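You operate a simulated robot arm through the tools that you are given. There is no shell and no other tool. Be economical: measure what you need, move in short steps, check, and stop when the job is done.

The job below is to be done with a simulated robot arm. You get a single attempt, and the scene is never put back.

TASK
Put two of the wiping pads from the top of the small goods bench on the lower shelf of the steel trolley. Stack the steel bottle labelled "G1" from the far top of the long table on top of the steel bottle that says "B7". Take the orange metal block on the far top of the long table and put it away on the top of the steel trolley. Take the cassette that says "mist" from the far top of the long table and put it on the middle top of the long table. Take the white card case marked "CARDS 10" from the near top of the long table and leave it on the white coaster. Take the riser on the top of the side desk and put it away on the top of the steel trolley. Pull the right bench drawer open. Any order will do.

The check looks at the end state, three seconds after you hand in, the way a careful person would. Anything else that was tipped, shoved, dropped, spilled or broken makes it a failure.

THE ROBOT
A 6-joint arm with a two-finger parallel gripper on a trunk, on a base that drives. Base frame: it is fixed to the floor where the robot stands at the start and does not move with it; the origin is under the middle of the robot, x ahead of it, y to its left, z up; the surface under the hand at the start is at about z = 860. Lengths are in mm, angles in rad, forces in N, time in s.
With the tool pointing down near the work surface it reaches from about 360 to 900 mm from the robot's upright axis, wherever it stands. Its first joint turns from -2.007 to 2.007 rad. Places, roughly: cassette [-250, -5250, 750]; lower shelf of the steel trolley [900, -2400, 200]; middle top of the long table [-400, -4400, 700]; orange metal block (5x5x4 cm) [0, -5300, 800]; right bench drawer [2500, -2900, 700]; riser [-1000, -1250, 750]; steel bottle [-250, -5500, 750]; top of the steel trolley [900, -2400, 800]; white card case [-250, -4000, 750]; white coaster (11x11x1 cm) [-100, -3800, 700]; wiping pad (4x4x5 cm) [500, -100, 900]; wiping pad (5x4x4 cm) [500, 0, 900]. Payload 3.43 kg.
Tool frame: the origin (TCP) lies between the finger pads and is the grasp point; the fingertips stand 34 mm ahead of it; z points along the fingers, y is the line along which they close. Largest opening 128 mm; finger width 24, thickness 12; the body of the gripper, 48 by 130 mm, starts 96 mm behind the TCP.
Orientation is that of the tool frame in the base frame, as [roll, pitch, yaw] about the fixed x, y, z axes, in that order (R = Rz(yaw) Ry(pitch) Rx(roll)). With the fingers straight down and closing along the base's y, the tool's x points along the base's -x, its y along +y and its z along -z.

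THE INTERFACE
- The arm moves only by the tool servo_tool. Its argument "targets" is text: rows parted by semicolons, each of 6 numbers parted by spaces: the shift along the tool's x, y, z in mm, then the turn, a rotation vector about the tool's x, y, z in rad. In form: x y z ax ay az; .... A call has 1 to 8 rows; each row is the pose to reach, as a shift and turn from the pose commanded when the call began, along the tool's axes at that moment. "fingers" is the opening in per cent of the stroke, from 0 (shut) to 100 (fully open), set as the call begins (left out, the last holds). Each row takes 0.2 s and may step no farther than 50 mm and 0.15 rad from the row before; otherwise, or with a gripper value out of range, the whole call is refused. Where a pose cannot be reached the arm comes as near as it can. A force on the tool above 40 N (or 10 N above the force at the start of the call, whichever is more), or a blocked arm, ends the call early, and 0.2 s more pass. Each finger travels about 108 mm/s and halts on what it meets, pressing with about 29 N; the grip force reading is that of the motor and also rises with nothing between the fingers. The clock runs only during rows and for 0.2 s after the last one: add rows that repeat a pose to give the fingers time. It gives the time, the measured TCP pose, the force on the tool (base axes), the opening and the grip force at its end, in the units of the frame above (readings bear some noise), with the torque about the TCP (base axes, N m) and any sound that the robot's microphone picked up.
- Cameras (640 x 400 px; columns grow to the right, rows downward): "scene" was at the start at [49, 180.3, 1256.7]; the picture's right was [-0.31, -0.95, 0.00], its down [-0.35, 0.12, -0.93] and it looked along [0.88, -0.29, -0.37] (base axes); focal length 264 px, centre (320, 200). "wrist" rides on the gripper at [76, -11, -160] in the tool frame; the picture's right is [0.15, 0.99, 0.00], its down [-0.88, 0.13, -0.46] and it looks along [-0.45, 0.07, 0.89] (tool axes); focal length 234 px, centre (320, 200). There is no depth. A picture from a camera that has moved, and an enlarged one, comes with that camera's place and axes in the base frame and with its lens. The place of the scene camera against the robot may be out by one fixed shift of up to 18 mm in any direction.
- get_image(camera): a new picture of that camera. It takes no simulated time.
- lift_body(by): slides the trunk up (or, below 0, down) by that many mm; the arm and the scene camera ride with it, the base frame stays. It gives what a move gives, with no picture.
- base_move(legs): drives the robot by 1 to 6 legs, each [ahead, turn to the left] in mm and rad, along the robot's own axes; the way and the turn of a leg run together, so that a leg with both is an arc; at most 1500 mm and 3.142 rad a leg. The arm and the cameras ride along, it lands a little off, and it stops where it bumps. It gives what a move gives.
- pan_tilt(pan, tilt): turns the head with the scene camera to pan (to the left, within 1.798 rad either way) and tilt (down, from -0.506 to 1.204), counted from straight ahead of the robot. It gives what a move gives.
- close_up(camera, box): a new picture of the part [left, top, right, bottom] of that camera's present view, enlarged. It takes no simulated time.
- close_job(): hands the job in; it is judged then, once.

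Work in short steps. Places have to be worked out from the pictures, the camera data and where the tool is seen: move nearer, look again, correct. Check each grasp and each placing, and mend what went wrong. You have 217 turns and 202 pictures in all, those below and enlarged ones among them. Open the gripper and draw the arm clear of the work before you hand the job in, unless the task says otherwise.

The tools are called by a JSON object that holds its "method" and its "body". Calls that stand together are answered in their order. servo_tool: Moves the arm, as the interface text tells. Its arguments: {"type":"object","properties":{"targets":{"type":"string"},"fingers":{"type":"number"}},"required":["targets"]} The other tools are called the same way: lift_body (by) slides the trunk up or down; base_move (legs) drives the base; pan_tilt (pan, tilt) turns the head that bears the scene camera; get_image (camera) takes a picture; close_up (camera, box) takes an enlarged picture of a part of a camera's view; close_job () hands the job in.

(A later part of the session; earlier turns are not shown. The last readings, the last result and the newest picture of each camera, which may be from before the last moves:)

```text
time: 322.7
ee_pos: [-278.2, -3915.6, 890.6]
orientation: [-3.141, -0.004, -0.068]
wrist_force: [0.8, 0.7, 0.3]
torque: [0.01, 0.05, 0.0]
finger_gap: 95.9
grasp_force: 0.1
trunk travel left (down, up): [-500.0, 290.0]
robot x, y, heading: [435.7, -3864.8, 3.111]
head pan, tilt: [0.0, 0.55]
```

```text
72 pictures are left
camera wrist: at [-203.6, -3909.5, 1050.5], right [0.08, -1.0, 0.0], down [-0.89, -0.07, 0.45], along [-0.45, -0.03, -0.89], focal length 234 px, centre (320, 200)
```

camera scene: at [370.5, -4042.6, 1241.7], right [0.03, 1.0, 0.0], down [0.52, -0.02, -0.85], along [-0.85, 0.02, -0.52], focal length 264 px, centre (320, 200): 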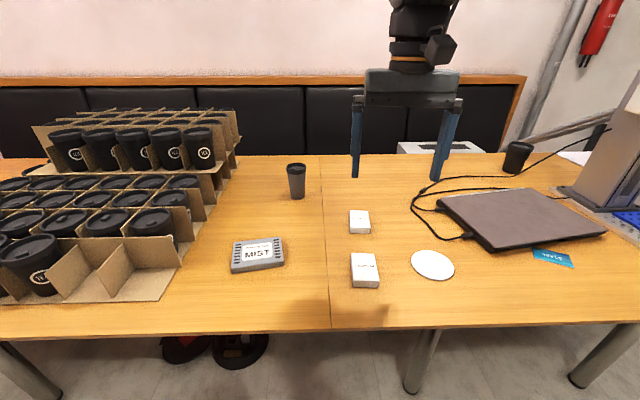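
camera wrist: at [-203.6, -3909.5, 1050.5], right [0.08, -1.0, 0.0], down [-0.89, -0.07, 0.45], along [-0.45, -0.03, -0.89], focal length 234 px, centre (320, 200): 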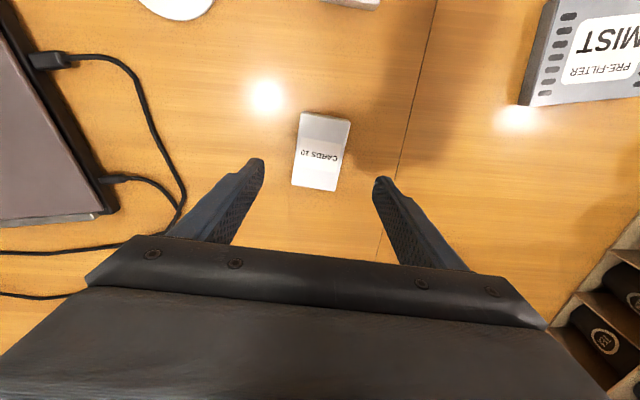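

Aligned. Lower and grip the case.

{"method": "servo_tool", "body": {"targets": "-3 -1 45 0 0 0;-3 -1 85 0 0 0;-3 -1 107 0 0 0"}}

{"method": "servo_tool", "body": {"targets": "0 0 0 0 0 0;0 0 0 0 0 0;0 0 0 0 0 0", "fingers": 0}}

{"method": "servo_tool", "body": {"targets": "0 0 -5 0 0 0;0 0 -15 0 0 0;0 0 -30 0 0 0;0 0 -55 0 0 0;0 0 -85 0 0 0"}}

{"method": "get_image", "body": {"camera": "wrist"}}

```text
time: 323.5
ee_pos: [-280.9, -3913.1, 783.0]
orientation: [-3.139, -0.003, -0.067]
wrist_force: [-0.3, -0.1, 0.6]
torque: [0.0, 0.0, 0.02]
finger_gap: 96.0
grasp_force: 0.2
trunk travel left (down, up): [-500.0, 290.0]
robot x, y, heading: [439.8, -3868.1, 3.11]
head pan, tilt: [0.0, 0.55]
```

```text
time: 324.3
ee_pos: [-283.1, -3912.5, 782.8]
orientation: [-3.139, -0.003, -0.069]
wrist_force: [0.6, 0.4, 0.1]
torque: [0.04, 0.02, 0.01]
finger_gap: 59.3
grasp_force: 29.0
trunk travel left (down, up): [-500.0, 290.0]
robot x, y, heading: [439.0, -3858.0, 3.111]
head pan, tilt: [0.0, 0.55]
```

```text
time: 325.5
ee_pos: [-284.4, -3914.7, 868.7]
orientation: [-3.139, -0.004, -0.069]
wrist_force: [-0.3, -0.2, -1.3]
torque: [0.01, 0.0, -0.01]
finger_gap: 59.6
grasp_force: 28.7
trunk travel left (down, up): [-500.0, 290.0]
robot x, y, heading: [438.3, -3867.9, 3.111]
head pan, tilt: [0.0, 0.55]
```

```text
71 pictures are left
camera wrist: at [-208.4, -3909.0, 1028.7], right [0.08, -1.0, 0.0], down [-0.89, -0.07, 0.45], along [-0.45, -0.03, -0.89], focal length 234 px, centre (320, 200)
```

wrist: 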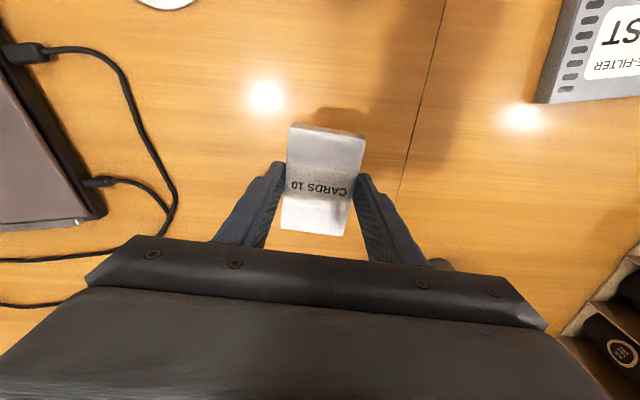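

CARDS 10 is held. I move toward the coaster and measure it from nearer.

{"method": "servo_tool", "body": {"targets": "25 -18 -20 0 0 0;50 -36 -30 0 0 0;75 -54 -30 0 0 0;99 -72 -30 0 0 0"}}

{"method": "get_image", "body": {"camera": "wrist"}}

```text
time: 326.5
ee_pos: [-181.8, -3848.6, 899.3]
orientation: [-3.141, -0.004, -0.067]
wrist_force: [-0.7, -0.7, -0.9]
torque: [0.02, -0.04, 0.0]
finger_gap: 59.5
grasp_force: 28.9
trunk travel left (down, up): [-500.0, 290.0]
robot x, y, heading: [440.0, -3864.5, 3.108]
head pan, tilt: [0.0, 0.55]
```

```text
70 pictures are left
camera wrist: at [-104.9, -3842.5, 1059.2], right [0.08, -1.0, 0.0], down [-0.89, -0.07, 0.45], along [-0.45, -0.03, -0.89], focal length 234 px, centre (320, 200)
```

wrist: 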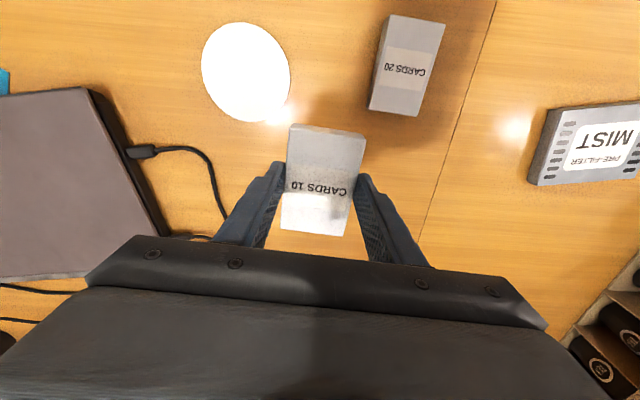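

Coaster centre ≈ [-103, -3757]. I move over it and lower.

{"method": "servo_tool", "body": {"targets": "24 -32 0 0 0 0;48 -64 0 0 0 0;70 -96 0 0 0 0;70 -96 0 0 0 0"}}

{"method": "servo_tool", "body": {"targets": "0 0 40 0 0 0;0 0 75 0 0 0;0 0 95 0 0 0;0 0 100 0 0 0"}}

{"method": "get_image", "body": {"camera": "wrist"}}

{"method": "close_up", "body": {"camera": "scene", "box": [350, 180, 530, 310]}}

```text
time: 327.5
ee_pos: [-103.0, -3755.9, 898.9]
orientation: [-3.138, -0.002, -0.068]
wrist_force: [-0.2, 0.4, -1.6]
torque: [-0.02, -0.03, 0.01]
finger_gap: 59.2
grasp_force: 28.9
trunk travel left (down, up): [-500.0, 290.0]
robot x, y, heading: [439.1, -3863.4, 3.108]
head pan, tilt: [0.0, 0.55]
```

```text
time: 328.5
ee_pos: [-103.7, -3757.3, 798.7]
orientation: [-3.138, -0.004, -0.069]
wrist_force: [0.7, 0.4, -0.5]
torque: [-0.04, -0.03, 0.03]
finger_gap: 59.3
grasp_force: 29.2
trunk travel left (down, up): [-500.0, 290.0]
robot x, y, heading: [437.5, -3859.8, 3.115]
head pan, tilt: [0.0, 0.55]
```

```text
69 pictures are left
camera wrist: at [-27.9, -3751.1, 959.1], right [0.08, -1.0, 0.0], down [-0.89, -0.07, 0.45], along [-0.45, -0.03, -0.89], focal length 234 px, centre (320, 200)
```

wrist: 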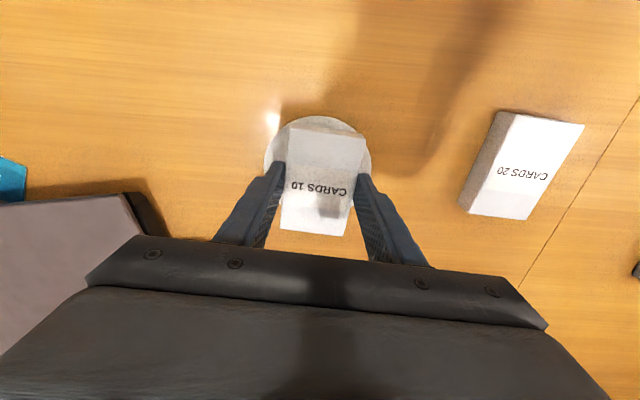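

```text
3.08 times, centred on (440, 245) of scene
camera zoom: at [370.5, -4042.6, 1241.7], right [0.03, 1.0, 0.0], down [0.52, -0.02, -0.85], along [-0.85, 0.02, -0.52], focal length 811 px, centre (-49, 62)
```

zoom: 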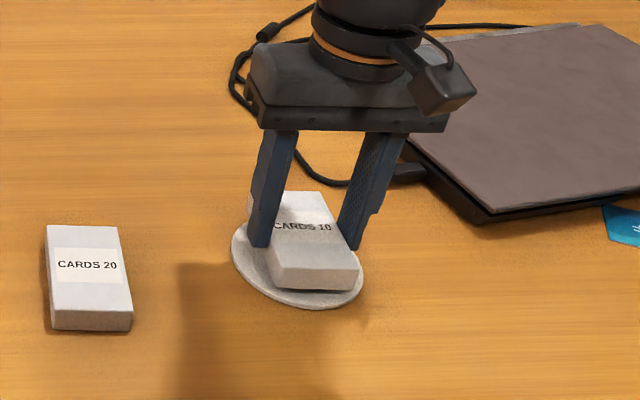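

Centred over the coaster. Lower to contact and release.

{"method": "servo_tool", "body": {"targets": "0 0 3 0 0 0;0 0 6 0 0 0;0 0 8 0 0 0;0 0 10 0 0 0"}}

{"method": "servo_tool", "body": {"targets": "0 0 0 0 0 0;0 0 0 0 0 0;0 0 -40 0 0 0;0 0 -85 0 0 0;0 0 -130 0 0 0;0 0 -175 0 0 0;0 0 -220 0 0 0", "fingers": 70}}

{"method": "get_image", "body": {"camera": "wrist"}}

{"method": "close_up", "body": {"camera": "scene", "box": [350, 180, 530, 310]}}

```text
time: 329.5
ee_pos: [-103.3, -3756.2, 788.8]
orientation: [-3.14, -0.003, -0.069]
wrist_force: [-0.5, -0.6, -0.7]
torque: [0.02, 0.0, 0.01]
finger_gap: 59.4
grasp_force: 29.5
trunk travel left (down, up): [-500.0, 290.0]
robot x, y, heading: [439.1, -3867.0, 3.112]
head pan, tilt: [0.0, 0.55]
```

```text
time: 331.1
ee_pos: [-105.2, -3754.4, 1009.5]
orientation: [-3.14, -0.006, -0.071]
wrist_force: [-0.1, 0.1, -0.3]
torque: [-0.05, 0.0, 0.02]
finger_gap: 89.7
grasp_force: 0.0
trunk travel left (down, up): [-500.0, 290.0]
robot x, y, heading: [438.9, -3863.2, 3.116]
head pan, tilt: [0.0, 0.55]
```

```text
67 pictures are left
camera wrist: at [-28.0, -3749.8, 1170.1], right [0.08, -1.0, 0.0], down [-0.89, -0.07, 0.45], along [-0.45, -0.03, -0.89], focal length 234 px, centre (320, 200)
```

wrist: 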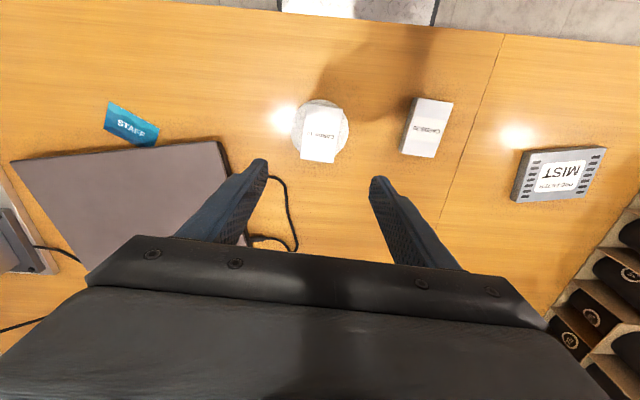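

```text
3.08 times, centred on (440, 245) of scene
camera zoom: at [370.2, -4042.6, 1241.7], right [0.03, 1.0, 0.0], down [0.52, -0.02, -0.85], along [-0.85, 0.02, -0.52], focal length 811 px, centre (-49, 62)
```

zoom: 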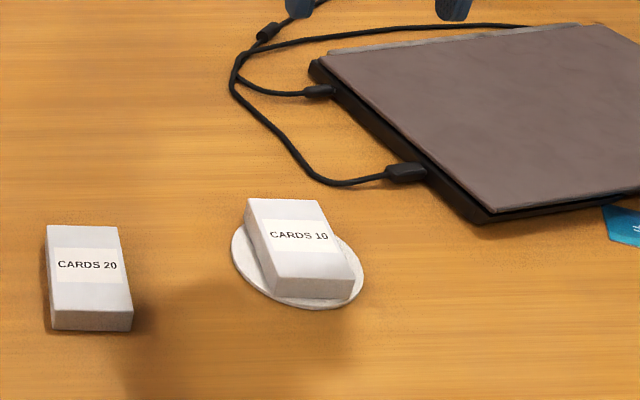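

The case sits on the coaster. Now the orange block: retract and drive back to the far section.

{"method": "servo_tool", "body": {"targets": "30 30 -30 0 0 0;60 60 -60 0 0 0;60 95 -70 0 0 0", "fingers": 100}}

{"method": "base_move", "body": {"legs": [[-210, 0], [0, 1.6], [1425, 0], [0, -1.58], [150, 0]]}}

{"method": "get_image", "body": {"camera": "wrist"}}

{"method": "get_image", "body": {"camera": "scene"}}

```text
refused: row 1 steps farther than a row can; nothing moved
```

```text
time: 348.3
ee_pos: [-24.8, -5210.3, 1009.2]
orientation: [-3.14, -0.004, -0.041]
wrist_force: [0.1, -0.1, 0.5]
torque: [0.01, -0.04, 0.0]
finger_gap: 89.8
grasp_force: 0.0
trunk travel left (down, up): [-500.0, 290.0]
robot x, y, heading: [520.6, -5303.7, 3.14]
head pan, tilt: [0.0, 0.55]
```

```text
65 pictures are left
camera wrist: at [50.4, -5202.3, 1169.8], right [0.1, -0.99, 0.0], down [-0.89, -0.09, 0.45], along [-0.45, -0.05, -0.89], focal length 234 px, centre (320, 200)
```

wrist: 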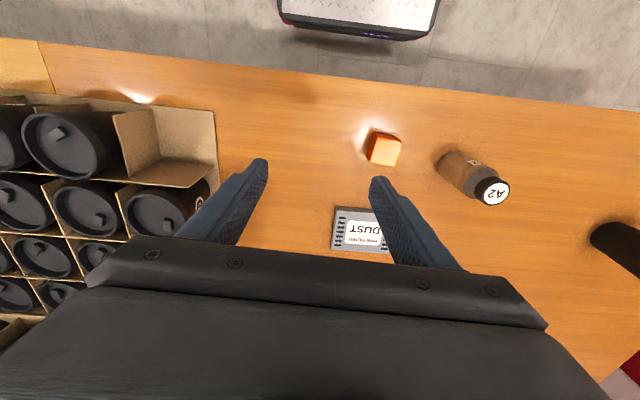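

```text
64 pictures are left
camera scene: at [456.8, -5484.1, 1241.7], right [0.0, 1.0, 0.0], down [0.52, 0.0, -0.85], along [-0.85, 0.0, -0.52], focal length 264 px, centre (320, 200)
```

scene: 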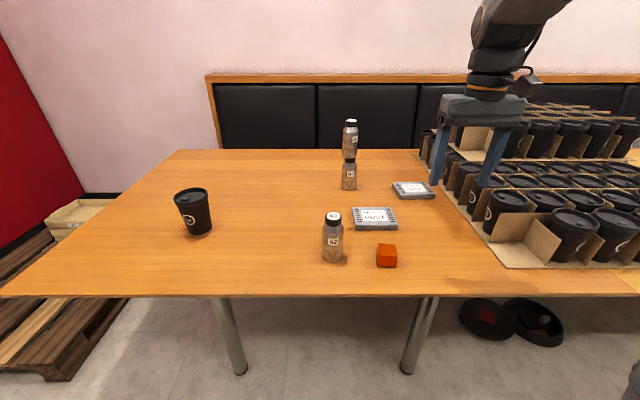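

Orange block ≈ [-43, -5324]. Move above and look.

{"method": "servo_tool", "body": {"targets": "-4 38 10 0 0 0;-8 76 25 0 0 0;-14 115 40 0 0 0;-14 115 85 0 0 0;-14 115 115 0 0 0"}}

{"method": "close_up", "body": {"camera": "wrist", "box": [220, 80, 420, 205]}}

```text
time: 349.5
ee_pos: [-44.0, -5323.7, 892.6]
orientation: [-3.141, -0.003, -0.042]
wrist_force: [-0.9, 0.3, 0.3]
torque: [0.0, 0.05, -0.03]
finger_gap: 89.8
grasp_force: 0.0
trunk travel left (down, up): [-500.0, 290.0]
robot x, y, heading: [518.7, -5307.5, 3.14]
head pan, tilt: [0.0, 0.55]
```

```text
3.20 times, centred on (320, 142) of wrist
camera zoom: at [31.7, -5316.2, 1052.5], right [0.1, -0.99, 0.0], down [-0.89, -0.09, 0.45], along [-0.45, -0.05, -0.89], focal length 749 px, centre (320, 384)
```

zoom: 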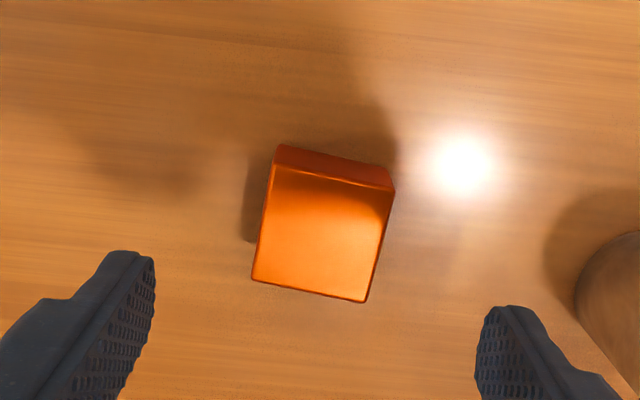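

Descend and grip.

{"method": "servo_tool", "body": {"targets": "0 2 40 0 0 0.02;0 2 80 0 0 0.02;0 2 110 0 0 0.02"}}

{"method": "servo_tool", "body": {"targets": "0 0 0 0 0 0;0 0 0 0 0 0;0 0 0 0 0 0", "fingers": 0}}

{"method": "servo_tool", "body": {"targets": "0 0 -5 0 0 0;0 0 -15 0 0 0;0 0 -30 0 0 0;0 0 -55 0 0 0;0 0 -90 0 0 0;0 0 -130 0 0 0;0 0 -175 0 0 0;0 0 -220 0 0 0"}}

{"method": "get_image", "body": {"camera": "wrist"}}

```text
time: 350.3
ee_pos: [-43.3, -5324.2, 782.7]
orientation: [-3.139, -0.002, -0.061]
wrist_force: [-0.2, 0.1, -0.7]
torque: [-0.01, -0.01, -0.02]
finger_gap: 89.6
grasp_force: 0.0
trunk travel left (down, up): [-500.0, 290.0]
robot x, y, heading: [521.3, -5301.3, 3.139]
head pan, tilt: [0.0, 0.55]
```

```text
time: 351.1
ee_pos: [-44.2, -5324.3, 784.7]
orientation: [-3.139, -0.002, -0.062]
wrist_force: [-0.7, 0.5, 0.5]
torque: [-0.06, 0.07, -0.01]
finger_gap: 45.6
grasp_force: 28.5
trunk travel left (down, up): [-500.0, 290.0]
robot x, y, heading: [520.9, -5300.8, 3.141]
head pan, tilt: [0.0, 0.55]
```

```text
time: 352.9
ee_pos: [-43.4, -5327.3, 1005.4]
orientation: [-3.139, -0.003, -0.063]
wrist_force: [-1.2, -0.8, -2.2]
torque: [0.01, -0.02, 0.0]
finger_gap: 45.3
grasp_force: 28.9
trunk travel left (down, up): [-500.0, 290.0]
robot x, y, heading: [517.6, -5306.3, 3.137]
head pan, tilt: [0.0, 0.55]
```

```text
62 pictures are left
camera wrist: at [32.2, -5321.1, 1165.3], right [0.08, -1.0, 0.0], down [-0.89, -0.08, 0.45], along [-0.45, -0.04, -0.89], focal length 234 px, centre (320, 200)
```

wrist: 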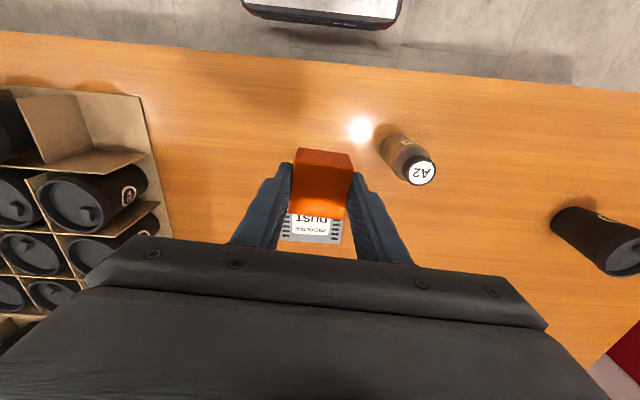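

Orange block held. I drive to the trolley's east side (wide aisle), facing west.

{"method": "base_move", "body": {"legs": [[-250, 0], [0, -1.877], [1500, 0], [1500, 0]]}}

{"method": "pan_tilt", "body": {"pan": 0.5, "tilt": 0.5}}

{"method": "get_image", "body": {"camera": "scene"}}

```text
time: 373.1
ee_pos: [1715.5, -1890.0, 1004.1]
orientation: [-3.139, -0.005, -1.914]
wrist_force: [0.3, 0.9, -2.4]
torque: [-0.01, 0.02, -0.01]
finger_gap: 45.6
grasp_force: 29.4
trunk travel left (down, up): [-500.0, 290.0]
robot x, y, heading: [1586.2, -2435.4, 1.289]
head pan, tilt: [0.0, 0.55]
```

```text
time: 374.0
ee_pos: [1715.0, -1889.8, 1005.3]
orientation: [3.141, -0.002, -1.912]
wrist_force: [0.0, -0.4, -2.1]
torque: [0.0, -0.01, -0.02]
finger_gap: 45.7
grasp_force: 29.4
trunk travel left (down, up): [-500.0, 290.0]
robot x, y, heading: [1582.7, -2439.2, 1.292]
head pan, tilt: [0.499, 0.499]
```

```text
61 pictures are left
camera scene: at [1359.8, -2312.1, 1246.2], right [0.98, 0.21, 0.0], down [0.1, -0.47, -0.88], along [-0.19, 0.86, -0.48], focal length 264 px, centre (320, 200)
```

scene: 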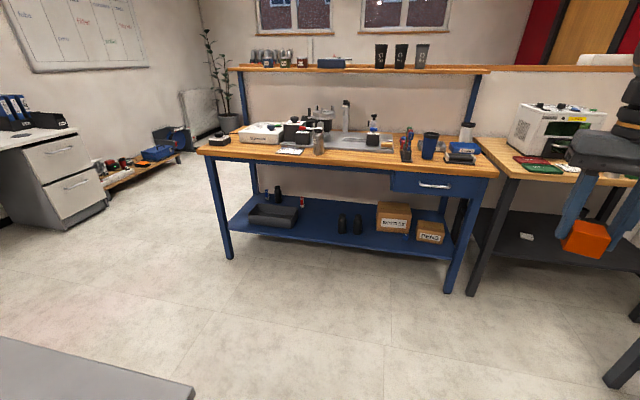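

I turn west to face the trolley and look.

{"method": "base_move", "body": {"legs": [[0, 1.85]]}}

{"method": "pan_tilt", "body": {"pan": 0.0, "tilt": 0.7}}

{"method": "get_image", "body": {"camera": "scene"}}

{"method": "get_image", "body": {"camera": "wrist"}}

```text
time: 378.8
ee_pos: [1017.8, -2448.3, 1004.5]
orientation: [-3.139, -0.002, -0.084]
wrist_force: [0.6, -0.7, -2.3]
torque: [0.01, -0.03, -0.03]
finger_gap: 45.5
grasp_force: 28.8
trunk travel left (down, up): [-500.0, 290.0]
robot x, y, heading: [1582.8, -2439.9, 3.117]
head pan, tilt: [0.499, 0.499]
```

```text
time: 379.7
ee_pos: [1018.4, -2449.0, 1005.2]
orientation: [-3.141, -0.003, -0.083]
wrist_force: [0.2, 0.1, -2.0]
torque: [0.01, 0.01, -0.01]
finger_gap: 45.5
grasp_force: 29.7
trunk travel left (down, up): [-500.0, 290.0]
robot x, y, heading: [1577.8, -2437.2, 3.12]
head pan, tilt: [0.0, 0.7]
```

```text
60 pictures are left
camera scene: at [1519.3, -2617.2, 1228.6], right [0.02, 1.0, 0.0], down [0.64, -0.02, -0.77], along [-0.76, 0.02, -0.64], focal length 264 px, centre (320, 200)
```

scene: 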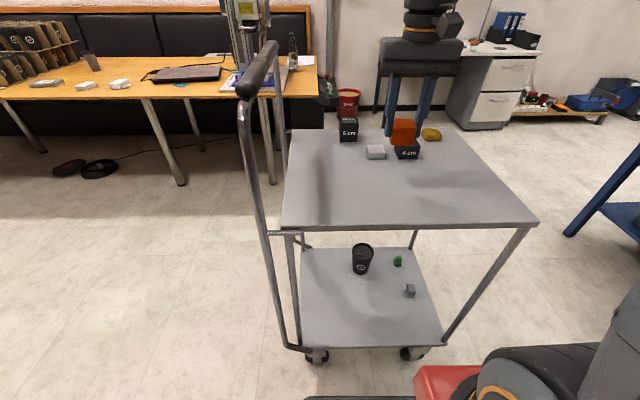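

```text
59 pictures are left
camera wrist: at [1094.2, -2444.3, 1165.0], right [0.06, -1.0, 0.0], down [-0.89, -0.06, 0.45], along [-0.45, -0.03, -0.89], focal length 234 px, centre (320, 200)
```

wrist: 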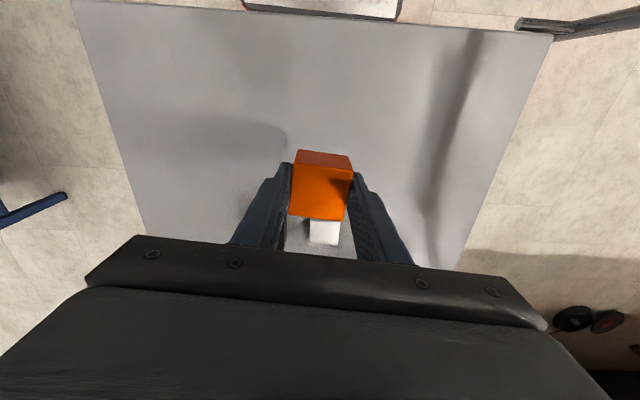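

The east half of the top is free. I place the orange block at about [1060, -2330].

{"method": "servo_tool", "body": {"targets": "10 -40 0 0 0 0;20 -80 0 0 0 0;32 -121 10 0 0 0;32 -121 55 0 0 0;32 -121 95 0 0 0;32 -121 110 0 0 0"}}

{"method": "get_image", "body": {"camera": "scene"}}

```text
time: 381.1
ee_pos: [1061.5, -2333.0, 894.4]
orientation: [-3.141, -0.003, -0.084]
wrist_force: [-0.1, -0.1, -2.8]
torque: [0.02, 0.04, 0.01]
finger_gap: 45.3
grasp_force: 29.5
trunk travel left (down, up): [-500.0, 290.0]
robot x, y, heading: [1582.2, -2438.4, 3.117]
head pan, tilt: [0.0, 0.7]
```

```text
58 pictures are left
camera scene: at [1519.5, -2617.1, 1228.6], right [0.02, 1.0, 0.0], down [0.64, -0.02, -0.76], along [-0.76, 0.02, -0.64], focal length 264 px, centre (320, 200)
```

scene: 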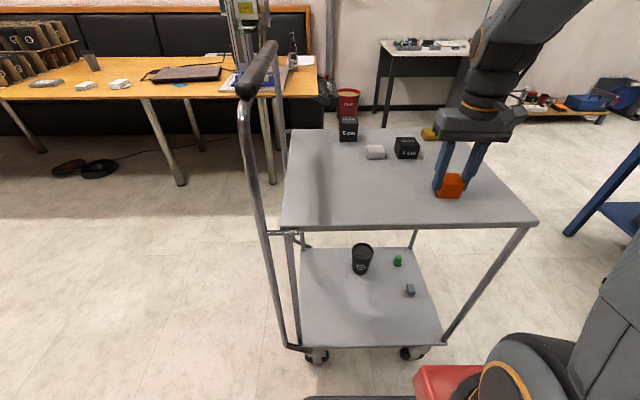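

Continue downward to contact.

{"method": "servo_tool", "body": {"targets": "0 0 8 0 0 0;0 0 14 0 0 0;0 0 18 0 0 0;0 0 21 0 0 0;0 0 24 0 0 0"}}

{"method": "servo_tool", "body": {"targets": "0 0 3 0 0 0;0 0 6 0 0 0;0 0 9 0 0 0;0 0 12 0 0 0"}}

```text
time: 381.8
ee_pos: [1061.1, -2331.6, 884.3]
orientation: [-3.14, -0.001, -0.084]
wrist_force: [9.9, -2.0, 20.7]
torque: [-0.66, -0.42, 0.21]
finger_gap: 45.4
grasp_force: 29.4
trunk travel left (down, up): [-500.0, 290.0]
robot x, y, heading: [1582.5, -2435.2, 3.119]
head pan, tilt: [0.0, 0.7]
stopped in row 3: the force on the tool passed its limit at 47 N (the readings are from after the stop); the commanded pose is now the measured one
```

```text
time: 382.1
ee_pos: [1061.7, -2331.7, 884.6]
orientation: [-3.14, 0.001, -0.084]
wrist_force: [11.0, -1.7, 22.5]
torque: [-0.69, -0.53, 0.28]
finger_gap: 45.3
grasp_force: 28.9
trunk travel left (down, up): [-500.0, 290.0]
robot x, y, heading: [1582.1, -2439.3, 3.118]
head pan, tilt: [0.0, 0.7]
stopped in row 1: the force on the tool passed its limit at 47 N (the readings are from after the stop); the commanded pose is now the measured one
```

Contact: top at z≈845. Release and rise.

{"method": "servo_tool", "body": {"targets": "0 0 -2 0 0 0;0 0 -2 0 0 0"}}

{"method": "servo_tool", "body": {"targets": "0 0 0 0 0 0;0 0 0 0 0 0;0 0 -40 0 0 0;0 0 -85 0 0 0;0 0 -130 0 0 0;0 0 -170 0 0 0", "fingers": 75}}

{"method": "get_image", "body": {"camera": "scene"}}

```text
time: 382.8
ee_pos: [1060.2, -2330.6, 884.7]
orientation: [-3.141, 0.002, -0.084]
wrist_force: [0.2, 0.6, -2.0]
torque: [-0.01, -0.04, -0.01]
finger_gap: 45.6
grasp_force: 28.9
trunk travel left (down, up): [-500.0, 290.0]
robot x, y, heading: [1581.1, -2437.1, 3.114]
head pan, tilt: [0.0, 0.7]
```

```text
time: 384.1
ee_pos: [1060.0, -2331.4, 1056.1]
orientation: [-3.141, 0.002, -0.083]
wrist_force: [-0.2, -0.5, 0.2]
torque: [0.01, 0.0, 0.0]
finger_gap: 96.2
grasp_force: 0.1
trunk travel left (down, up): [-500.0, 290.0]
robot x, y, heading: [1581.6, -2440.0, 3.114]
head pan, tilt: [0.0, 0.7]
```

```text
57 pictures are left
camera scene: at [1519.3, -2617.0, 1228.5], right [0.02, 1.0, 0.0], down [0.64, -0.02, -0.76], along [-0.76, 0.02, -0.64], focal length 264 px, centre (320, 200)
```

scene: 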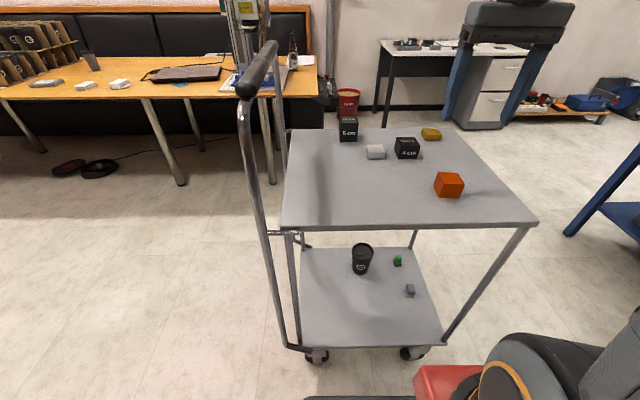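

Orange is placed. Now the riser on the side desk: drive around via the corridor to the west wall.

{"method": "base_move", "body": {"legs": [[-100, 0], [0, -1.546], [800, 0], [0, 1.407], [1500, 0], [500, 0]]}}

{"method": "pan_tilt", "body": {"pan": 0.0, "tilt": 0.5}}

{"method": "get_image", "body": {"camera": "scene"}}

```text
time: 406.0
ee_pos: [-815.0, -1120.4, 1056.1]
orientation: [-3.139, 0.0, -0.232]
wrist_force: [0.3, -0.1, -0.5]
torque: [-0.02, 0.01, -0.01]
finger_gap: 95.9
grasp_force: 0.0
trunk travel left (down, up): [-500.0, 290.0]
robot x, y, heading: [-313.1, -1303.2, 2.968]
head pan, tilt: [0.0, 0.7]
```

```text
time: 406.7
ee_pos: [-814.7, -1120.9, 1056.1]
orientation: [-3.14, 0.002, -0.232]
wrist_force: [0.3, -0.5, -0.4]
torque: [-0.01, 0.01, -0.02]
finger_gap: 95.7
grasp_force: 0.1
trunk travel left (down, up): [-500.0, 290.0]
robot x, y, heading: [-313.4, -1300.7, 2.969]
head pan, tilt: [0.0, 0.499]
```

```text
56 pictures are left
camera scene: at [-411.5, -1471.1, 1246.2], right [0.17, 0.98, 0.0], down [0.47, -0.08, -0.88], along [-0.86, 0.15, -0.48], focal length 264 px, centre (320, 200)
```

scene: 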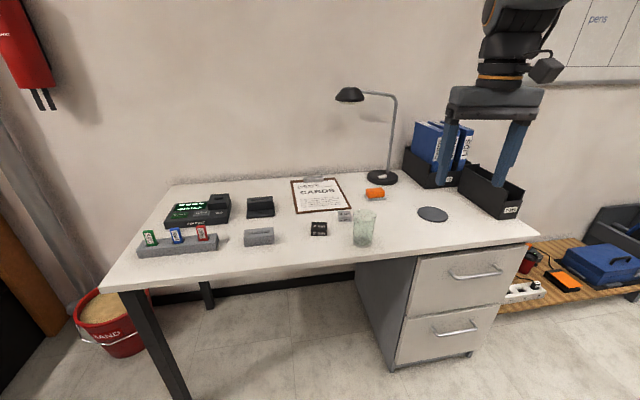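

{"method": "close_up", "body": {"camera": "scene", "box": [230, 160, 400, 260]}}

{"method": "close_up", "body": {"camera": "scene", "box": [130, 180, 300, 280]}}

{"method": "get_image", "body": {"camera": "wrist"}}

```text
3.76 times, centred on (315, 210) of scene
camera zoom: at [-411.5, -1471.1, 1246.2], right [0.17, 0.98, 0.0], down [0.47, -0.08, -0.88], along [-0.86, 0.15, -0.48], focal length 993 px, centre (339, 162)
```

zoom: 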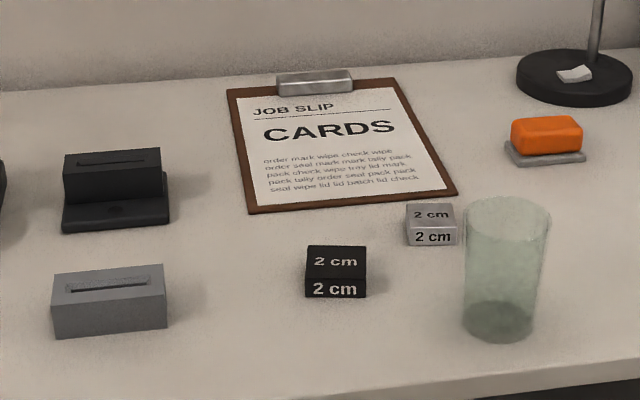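

```text
3.76 times, centred on (215, 230) of scene
camera zoom: at [-411.5, -1471.1, 1246.2], right [0.17, 0.98, 0.0], down [0.47, -0.08, -0.88], along [-0.86, 0.15, -0.48], focal length 993 px, centre (715, 87)
```

zoom: 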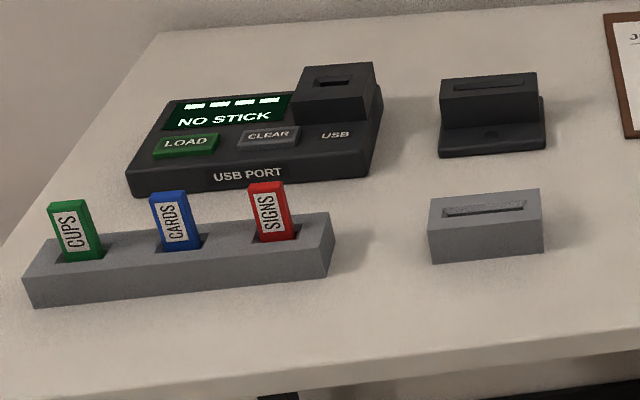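

```text
53 pictures are left
camera wrist: at [-738.3, -1127.9, 1215.5], right [-0.09, -1.0, 0.0], down [-0.89, 0.08, 0.46], along [-0.45, 0.04, -0.89], focal length 234 px, centre (320, 200)
```

wrist: 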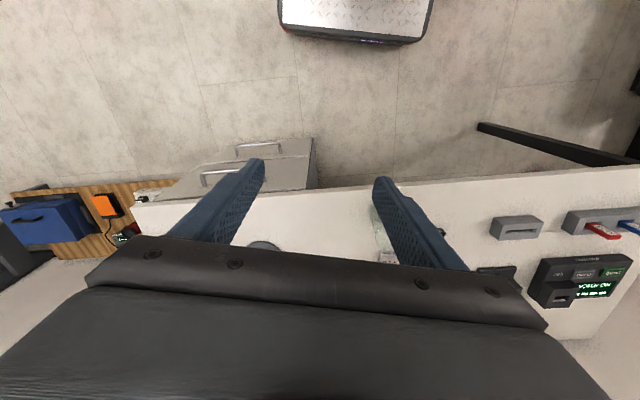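

Two "2 cm" blocks; the black one (like the black 4 cm/5 cm risers on the trolley) at ~[-1101, -1353] fits the given place. I move closer for the wrist view.

{"method": "base_move", "body": {"legs": [[0, 0.17], [110, 0]]}}

{"method": "servo_tool", "body": {"targets": "-5 45 0 0 0 0;-15 90 0 0 0 0;-25 135 0 0 0 0;-40 180 0 0 0 0;-60 215 0 0 0 0;-90 240 20 0 0 0;-110 250 50 0 0 0"}}

{"method": "get_image", "body": {"camera": "wrist"}}

```text
time: 408.6
ee_pos: [-949.2, -1209.4, 1055.2]
orientation: [-3.14, 0.002, -0.058]
wrist_force: [0.1, 0.8, -0.2]
torque: [-0.02, -0.06, 0.0]
finger_gap: 95.8
grasp_force: 0.1
trunk travel left (down, up): [-500.0, 290.0]
robot x, y, heading: [-425.5, -1304.5, -3.139]
head pan, tilt: [0.0, 0.499]
```

```text
time: 410.2
ee_pos: [-1071.3, -1454.2, 1002.3]
orientation: [-3.138, 0.003, -0.058]
wrist_force: [1.1, 0.4, 0.6]
torque: [0.0, 0.03, 0.02]
finger_gap: 95.9
grasp_force: 0.0
trunk travel left (down, up): [-500.0, 290.0]
robot x, y, heading: [-424.8, -1301.3, -3.136]
head pan, tilt: [0.0, 0.499]
```

```text
52 pictures are left
camera wrist: at [-994.6, -1448.1, 1163.3], right [0.09, -1.0, 0.0], down [-0.89, -0.08, 0.46], along [-0.45, -0.04, -0.89], focal length 234 px, centre (320, 200)
```

wrist: 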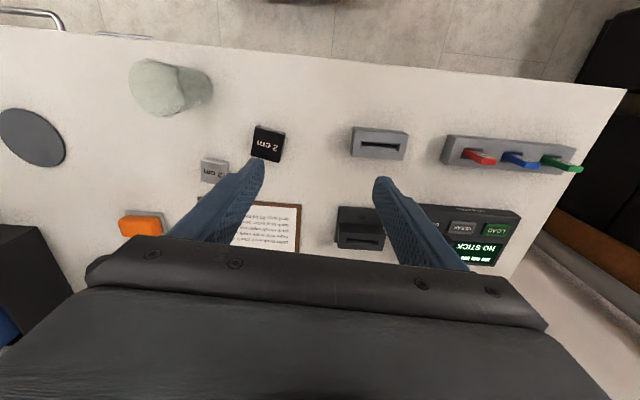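

Black "2 cm" riser ≈ [-1098, -1367]. I go above it.

{"method": "servo_tool", "body": {"targets": "-12 -30 15 0 0 0;-24 -60 30 0 0 0;-32 -85 60 0 0 0;-32 -85 100 0 0 0;-32 -85 125 0 0 0", "fingers": 62}}

{"method": "close_up", "body": {"camera": "wrist", "box": [200, 80, 420, 220]}}

```text
time: 411.4
ee_pos: [-1098.7, -1367.3, 879.1]
orientation: [-3.138, 0.002, -0.057]
wrist_force: [-0.1, -0.5, 0.2]
torque: [0.01, 0.03, 0.02]
finger_gap: 79.5
grasp_force: 0.1
trunk travel left (down, up): [-500.0, 290.0]
robot x, y, heading: [-426.6, -1303.7, -3.141]
head pan, tilt: [0.0, 0.499]
```

```text
2.86 times, centred on (310, 150) of wrist
camera zoom: at [-1021.6, -1360.8, 1038.5], right [0.09, -1.0, 0.0], down [-0.89, -0.08, 0.46], along [-0.46, -0.04, -0.89], focal length 669 px, centre (349, 343)
```

zoom: 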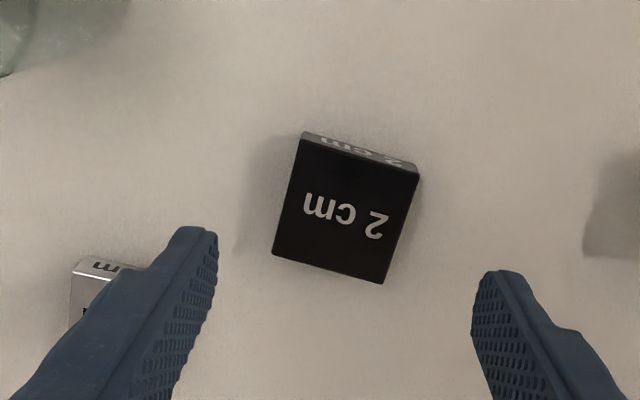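

Riser at [-1105, -1366], turned -0.15. I align, go down partway, and check the height from the scene camera.

{"method": "servo_tool", "body": {"targets": "-3 0 30 0 0 0.05;-6 0 60 0 0 0.097;-6 0 90 0 0 0.097"}}

{"method": "close_up", "body": {"camera": "scene", "box": [280, 170, 400, 260]}}

{"method": "get_image", "body": {"camera": "wrist"}}

```text
time: 412.2
ee_pos: [-1105.4, -1366.6, 788.4]
orientation: [-3.14, 0.001, -0.153]
wrist_force: [0.6, -0.3, 0.9]
torque: [0.02, -0.01, -0.01]
finger_gap: 79.6
grasp_force: 0.1
trunk travel left (down, up): [-500.0, 290.0]
robot x, y, heading: [-426.0, -1300.9, -3.141]
head pan, tilt: [0.0, 0.499]
```

```text
4.44 times, centred on (340, 215) of scene
camera zoom: at [-488.1, -1484.1, 1246.3], right [0.0, 1.0, 0.0], down [0.48, 0.0, -0.88], along [-0.88, 0.0, -0.48], focal length 1172 px, centre (231, 133)
```

zoom: 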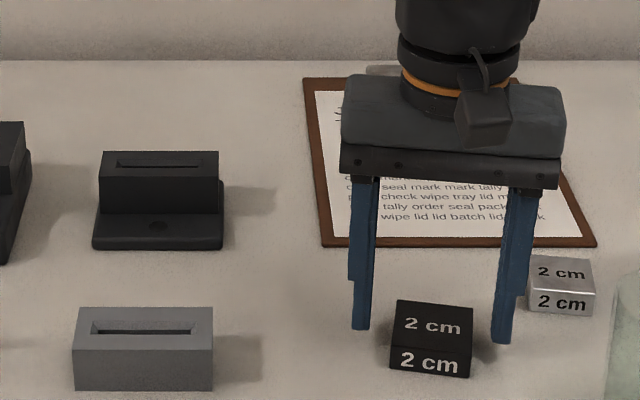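

```text
49 pictures are left
camera wrist: at [-1028.1, -1368.1, 947.5], right [-0.01, -1.0, 0.0], down [-0.89, 0.01, 0.46], along [-0.46, 0.01, -0.89], focal length 234 px, centre (320, 200)
```

wrist: 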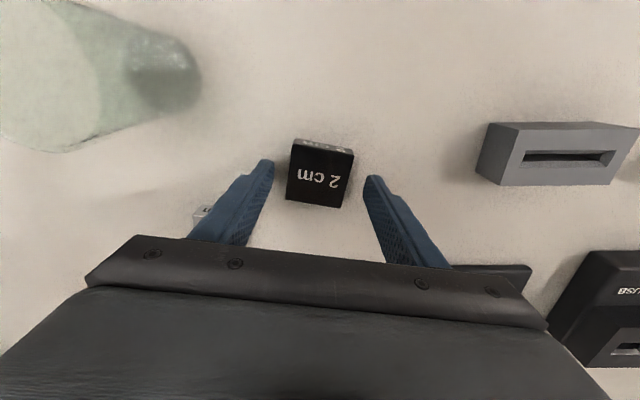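

Fingers straddle the riser with tips still above the desk. I lower in small steps watching the force.

{"method": "servo_tool", "body": {"targets": "0 0 3 0 0 0;0 0 6 0 0 0"}}

{"method": "servo_tool", "body": {"targets": "0 0 2 0 0 0;0 0 4 0 0 0"}}

{"method": "close_up", "body": {"camera": "scene", "box": [280, 170, 400, 260]}}

```text
time: 412.8
ee_pos: [-1105.9, -1367.4, 781.8]
orientation: [-3.138, 0.002, -0.155]
wrist_force: [0.3, -0.1, -0.7]
torque: [-0.04, -0.02, 0.0]
finger_gap: 79.4
grasp_force: 0.0
trunk travel left (down, up): [-500.0, 290.0]
robot x, y, heading: [-427.6, -1297.1, -3.139]
head pan, tilt: [0.0, 0.499]
```

```text
time: 413.4
ee_pos: [-1105.4, -1366.8, 778.5]
orientation: [-3.141, 0.004, -0.155]
wrist_force: [-0.9, 0.1, 0.3]
torque: [0.02, 0.02, 0.0]
finger_gap: 79.2
grasp_force: 0.1
trunk travel left (down, up): [-500.0, 290.0]
robot x, y, heading: [-425.9, -1302.6, -3.137]
head pan, tilt: [0.0, 0.499]
```

```text
4.44 times, centred on (340, 215) of scene
camera zoom: at [-488.3, -1484.2, 1246.3], right [0.0, 1.0, 0.0], down [0.48, 0.0, -0.88], along [-0.88, 0.0, -0.48], focal length 1172 px, centre (231, 133)
```

zoom: 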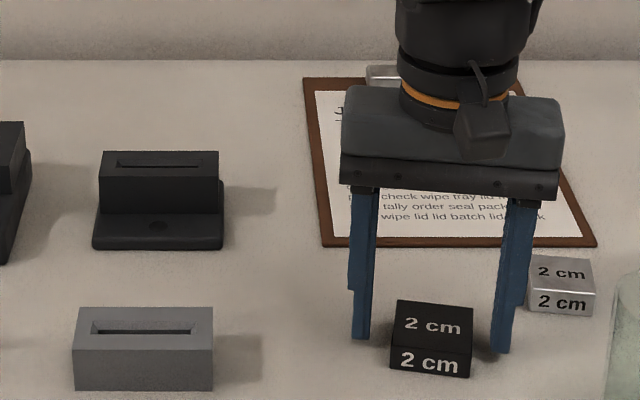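

Tips appear ~10 mm above the desk; 5 mm more, then close.

{"method": "servo_tool", "body": {"targets": "0 0 3 0 0 0;0 0 5 0 0 0"}}

{"method": "servo_tool", "body": {"targets": "0 0 0 0 0 0;0 0 0 0 0 0;0 0 0 0 0 0", "fingers": 0}}

{"method": "servo_tool", "body": {"targets": "0 0 -4 0 0 0;0 0 -12 0 0 0;0 0 -25 0 0 0;0 0 -45 0 0 0"}}

{"method": "close_up", "body": {"camera": "scene", "box": [280, 170, 400, 260]}}

```text
time: 414.0
ee_pos: [-1106.7, -1368.2, 774.2]
orientation: [-3.139, 0.003, -0.155]
wrist_force: [-0.7, 0.0, 0.3]
torque: [-0.01, 0.01, 0.0]
finger_gap: 79.4
grasp_force: 0.1
trunk travel left (down, up): [-500.0, 290.0]
robot x, y, heading: [-427.6, -1300.9, -3.135]
head pan, tilt: [0.0, 0.499]
```

```text
time: 414.8
ee_pos: [-1106.7, -1367.4, 775.2]
orientation: [-3.139, 0.002, -0.156]
wrist_force: [-0.1, -1.2, 1.7]
torque: [0.0, -0.01, -0.05]
finger_gap: 51.5
grasp_force: 29.0
trunk travel left (down, up): [-500.0, 290.0]
robot x, y, heading: [-426.3, -1307.0, -3.136]
head pan, tilt: [0.0, 0.499]
```

```text
time: 415.8
ee_pos: [-1106.5, -1366.0, 820.8]
orientation: [-3.141, 0.0, -0.155]
wrist_force: [-0.7, -0.1, -1.6]
torque: [0.01, 0.01, 0.0]
finger_gap: 51.5
grasp_force: 28.7
trunk travel left (down, up): [-500.0, 290.0]
robot x, y, heading: [-424.1, -1302.3, -3.139]
head pan, tilt: [0.0, 0.499]
```

```text
4.44 times, centred on (340, 215) of scene
camera zoom: at [-488.6, -1484.2, 1246.2], right [0.0, 1.0, 0.0], down [0.48, 0.0, -0.88], along [-0.88, 0.0, -0.48], focal length 1172 px, centre (231, 133)
```

zoom: 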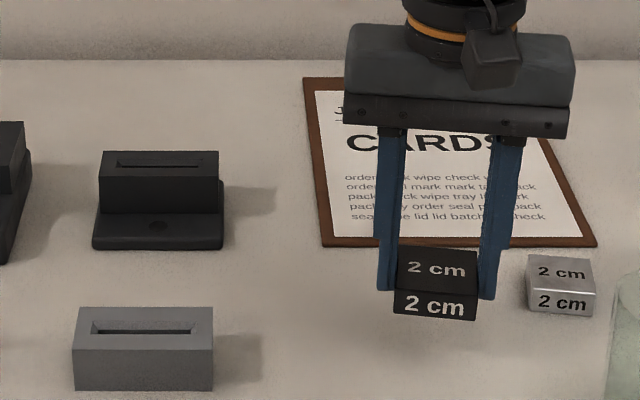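

The riser is held. I raise it, retract, and drive to the trolley's north side.

{"method": "servo_tool", "body": {"targets": "0 0 -45 0 0 0;0 0 -90 0 0 0;0 0 -135 0 0 0;0 0 -180 0 0 0;0 0 -225 0 0 0;30 0 -240 0 0 0;75 0 -240 0 0 0;120 0 -240 0 0 0"}}

{"method": "base_move", "body": {"legs": [[-150, 0], [0, 2.868], [1250, 0], [0, -1.302]]}}

{"method": "pan_tilt", "body": {"pan": 0.0, "tilt": 0.7}}

{"method": "get_image", "body": {"camera": "scene"}}

{"method": "get_image", "body": {"camera": "wrist"}}

```text
time: 417.6
ee_pos: [-986.8, -1386.8, 1058.8]
orientation: [-3.141, 0.0, -0.155]
wrist_force: [0.8, -0.2, -2.1]
torque: [0.01, -0.06, -0.02]
finger_gap: 51.5
grasp_force: 29.4
trunk travel left (down, up): [-500.0, 290.0]
robot x, y, heading: [-426.5, -1300.9, -3.143]
head pan, tilt: [0.0, 0.499]
```

```text
time: 434.8
ee_pos: [1013.9, -2245.6, 1058.5]
orientation: [-3.139, 0.002, 1.402]
wrist_force: [-0.4, 0.2, -1.4]
torque: [0.0, 0.01, 0.01]
finger_gap: 51.6
grasp_force: 29.0
trunk travel left (down, up): [-500.0, 290.0]
robot x, y, heading: [939.0, -1682.9, -1.582]
head pan, tilt: [0.0, 0.499]
```

```text
time: 435.5
ee_pos: [1013.0, -2246.6, 1058.7]
orientation: [-3.141, 0.002, 1.403]
wrist_force: [0.3, 0.0, -1.8]
torque: [-0.02, 0.0, 0.01]
finger_gap: 51.4
grasp_force: 28.9
trunk travel left (down, up): [-500.0, 290.0]
robot x, y, heading: [939.0, -1681.2, -1.582]
head pan, tilt: [0.0, 0.7]
```

```text
46 pictures are left
camera scene: at [1126.5, -1722.0, 1228.6], right [-1.0, 0.01, 0.0], down [0.01, 0.64, -0.77], along [-0.01, -0.77, -0.64], focal length 264 px, centre (320, 200)
```

scene: 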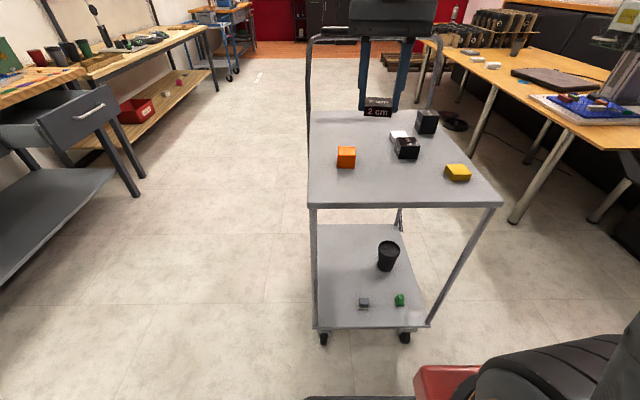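

```text
45 pictures are left
camera wrist: at [1015.8, -2169.9, 1219.2], right [1.0, -0.02, 0.0], down [-0.02, -0.89, 0.46], along [-0.01, -0.46, -0.89], focal length 234 px, centre (320, 200)
```

wrist: 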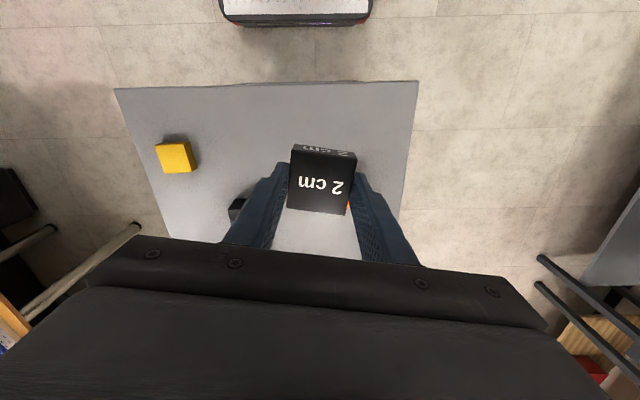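

Check what the items on the trolley top are, to be sure about the riser kind.

{"method": "close_up", "body": {"camera": "scene", "box": [320, 90, 480, 200]}}

```text
3.64 times, centred on (400, 145) of scene
camera zoom: at [1126.5, -1722.0, 1228.6], right [-1.0, 0.01, 0.0], down [0.01, 0.64, -0.77], along [-0.01, -0.77, -0.64], focal length 959 px, centre (29, 400)
```

zoom: 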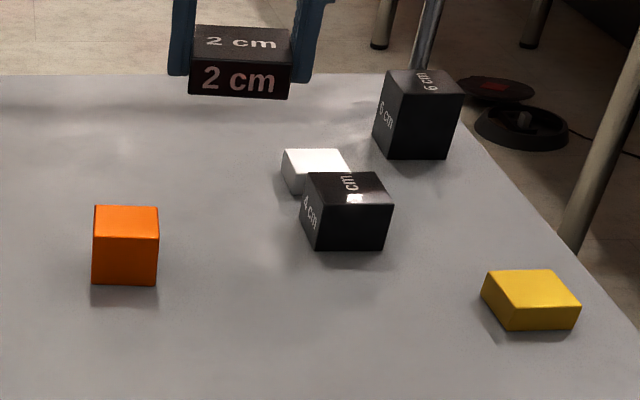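

The black risers (2/4/6 cm) are a set, so the choice is right. I place it at ~[950, -2246].

{"method": "servo_tool", "body": {"targets": "-5 -31 0 0 0 0;-10 -62 0 0 0 0;-10 -62 45 0 0 0;-10 -62 90 0 0 0;-10 -62 130 0 0 0;-10 -62 155 0 0 0"}}

{"method": "get_image", "body": {"camera": "wrist"}}

{"method": "close_up", "body": {"camera": "scene", "box": [320, 90, 480, 200]}}

```text
time: 436.9
ee_pos: [950.9, -2247.1, 903.7]
orientation: [-3.139, 0.002, 1.404]
wrist_force: [0.2, 1.2, -0.3]
torque: [0.0, 0.0, 0.01]
finger_gap: 51.4
grasp_force: 29.0
trunk travel left (down, up): [-500.0, 290.0]
robot x, y, heading: [935.9, -1682.5, -1.583]
head pan, tilt: [0.0, 0.7]
```

```text
43 pictures are left
camera wrist: at [953.5, -2171.4, 1063.4], right [1.0, -0.02, 0.0], down [-0.02, -0.89, 0.46], along [-0.01, -0.46, -0.89], focal length 234 px, centre (320, 200)
```

wrist: 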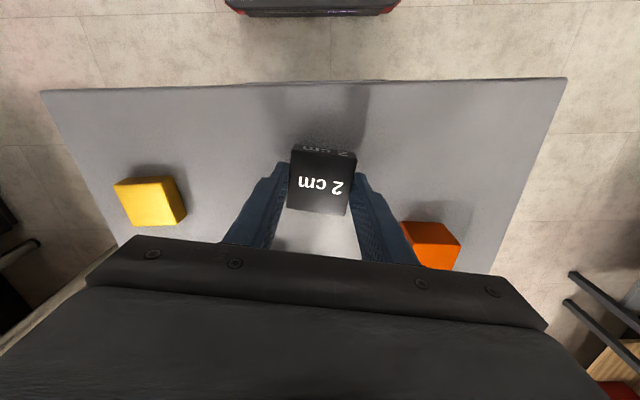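

```text
3.64 times, centred on (400, 145) of scene
camera zoom: at [1126.5, -1721.7, 1228.6], right [-1.0, 0.01, 0.0], down [0.01, 0.64, -0.77], along [-0.01, -0.77, -0.64], focal length 959 px, centre (29, 400)
```

zoom: 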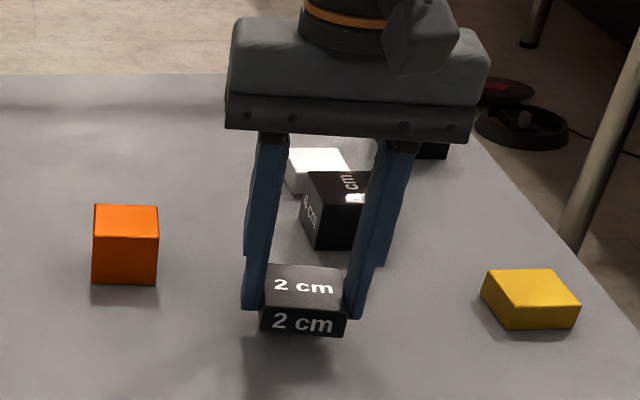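

Clear space around. Lower to contact.

{"method": "servo_tool", "body": {"targets": "0 0 8 0 0 0;0 0 13 0 0 0;0 0 16 0 0 0;0 0 18 0 0 0;0 0 20 0 0 0"}}

{"method": "servo_tool", "body": {"targets": "0 0 1 0 0 0;0 0 3 0 0 0"}}

```text
time: 438.1
ee_pos: [950.9, -2246.5, 886.0]
orientation: [-3.14, 0.004, 1.403]
wrist_force: [0.0, 0.0, 8.7]
torque: [0.25, -0.22, 0.04]
finger_gap: 51.5
grasp_force: 29.4
trunk travel left (down, up): [-500.0, 290.0]
robot x, y, heading: [942.4, -1682.6, -1.586]
head pan, tilt: [0.0, 0.7]
```

```text
time: 438.7
ee_pos: [950.0, -2246.7, 883.9]
orientation: [-3.14, 0.006, 1.404]
wrist_force: [-1.7, 3.1, 40.6]
torque: [0.61, -0.33, 0.06]
finger_gap: 51.5
grasp_force: 29.4
trunk travel left (down, up): [-500.0, 290.0]
robot x, y, heading: [939.2, -1685.4, -1.583]
head pan, tilt: [0.0, 0.7]
```

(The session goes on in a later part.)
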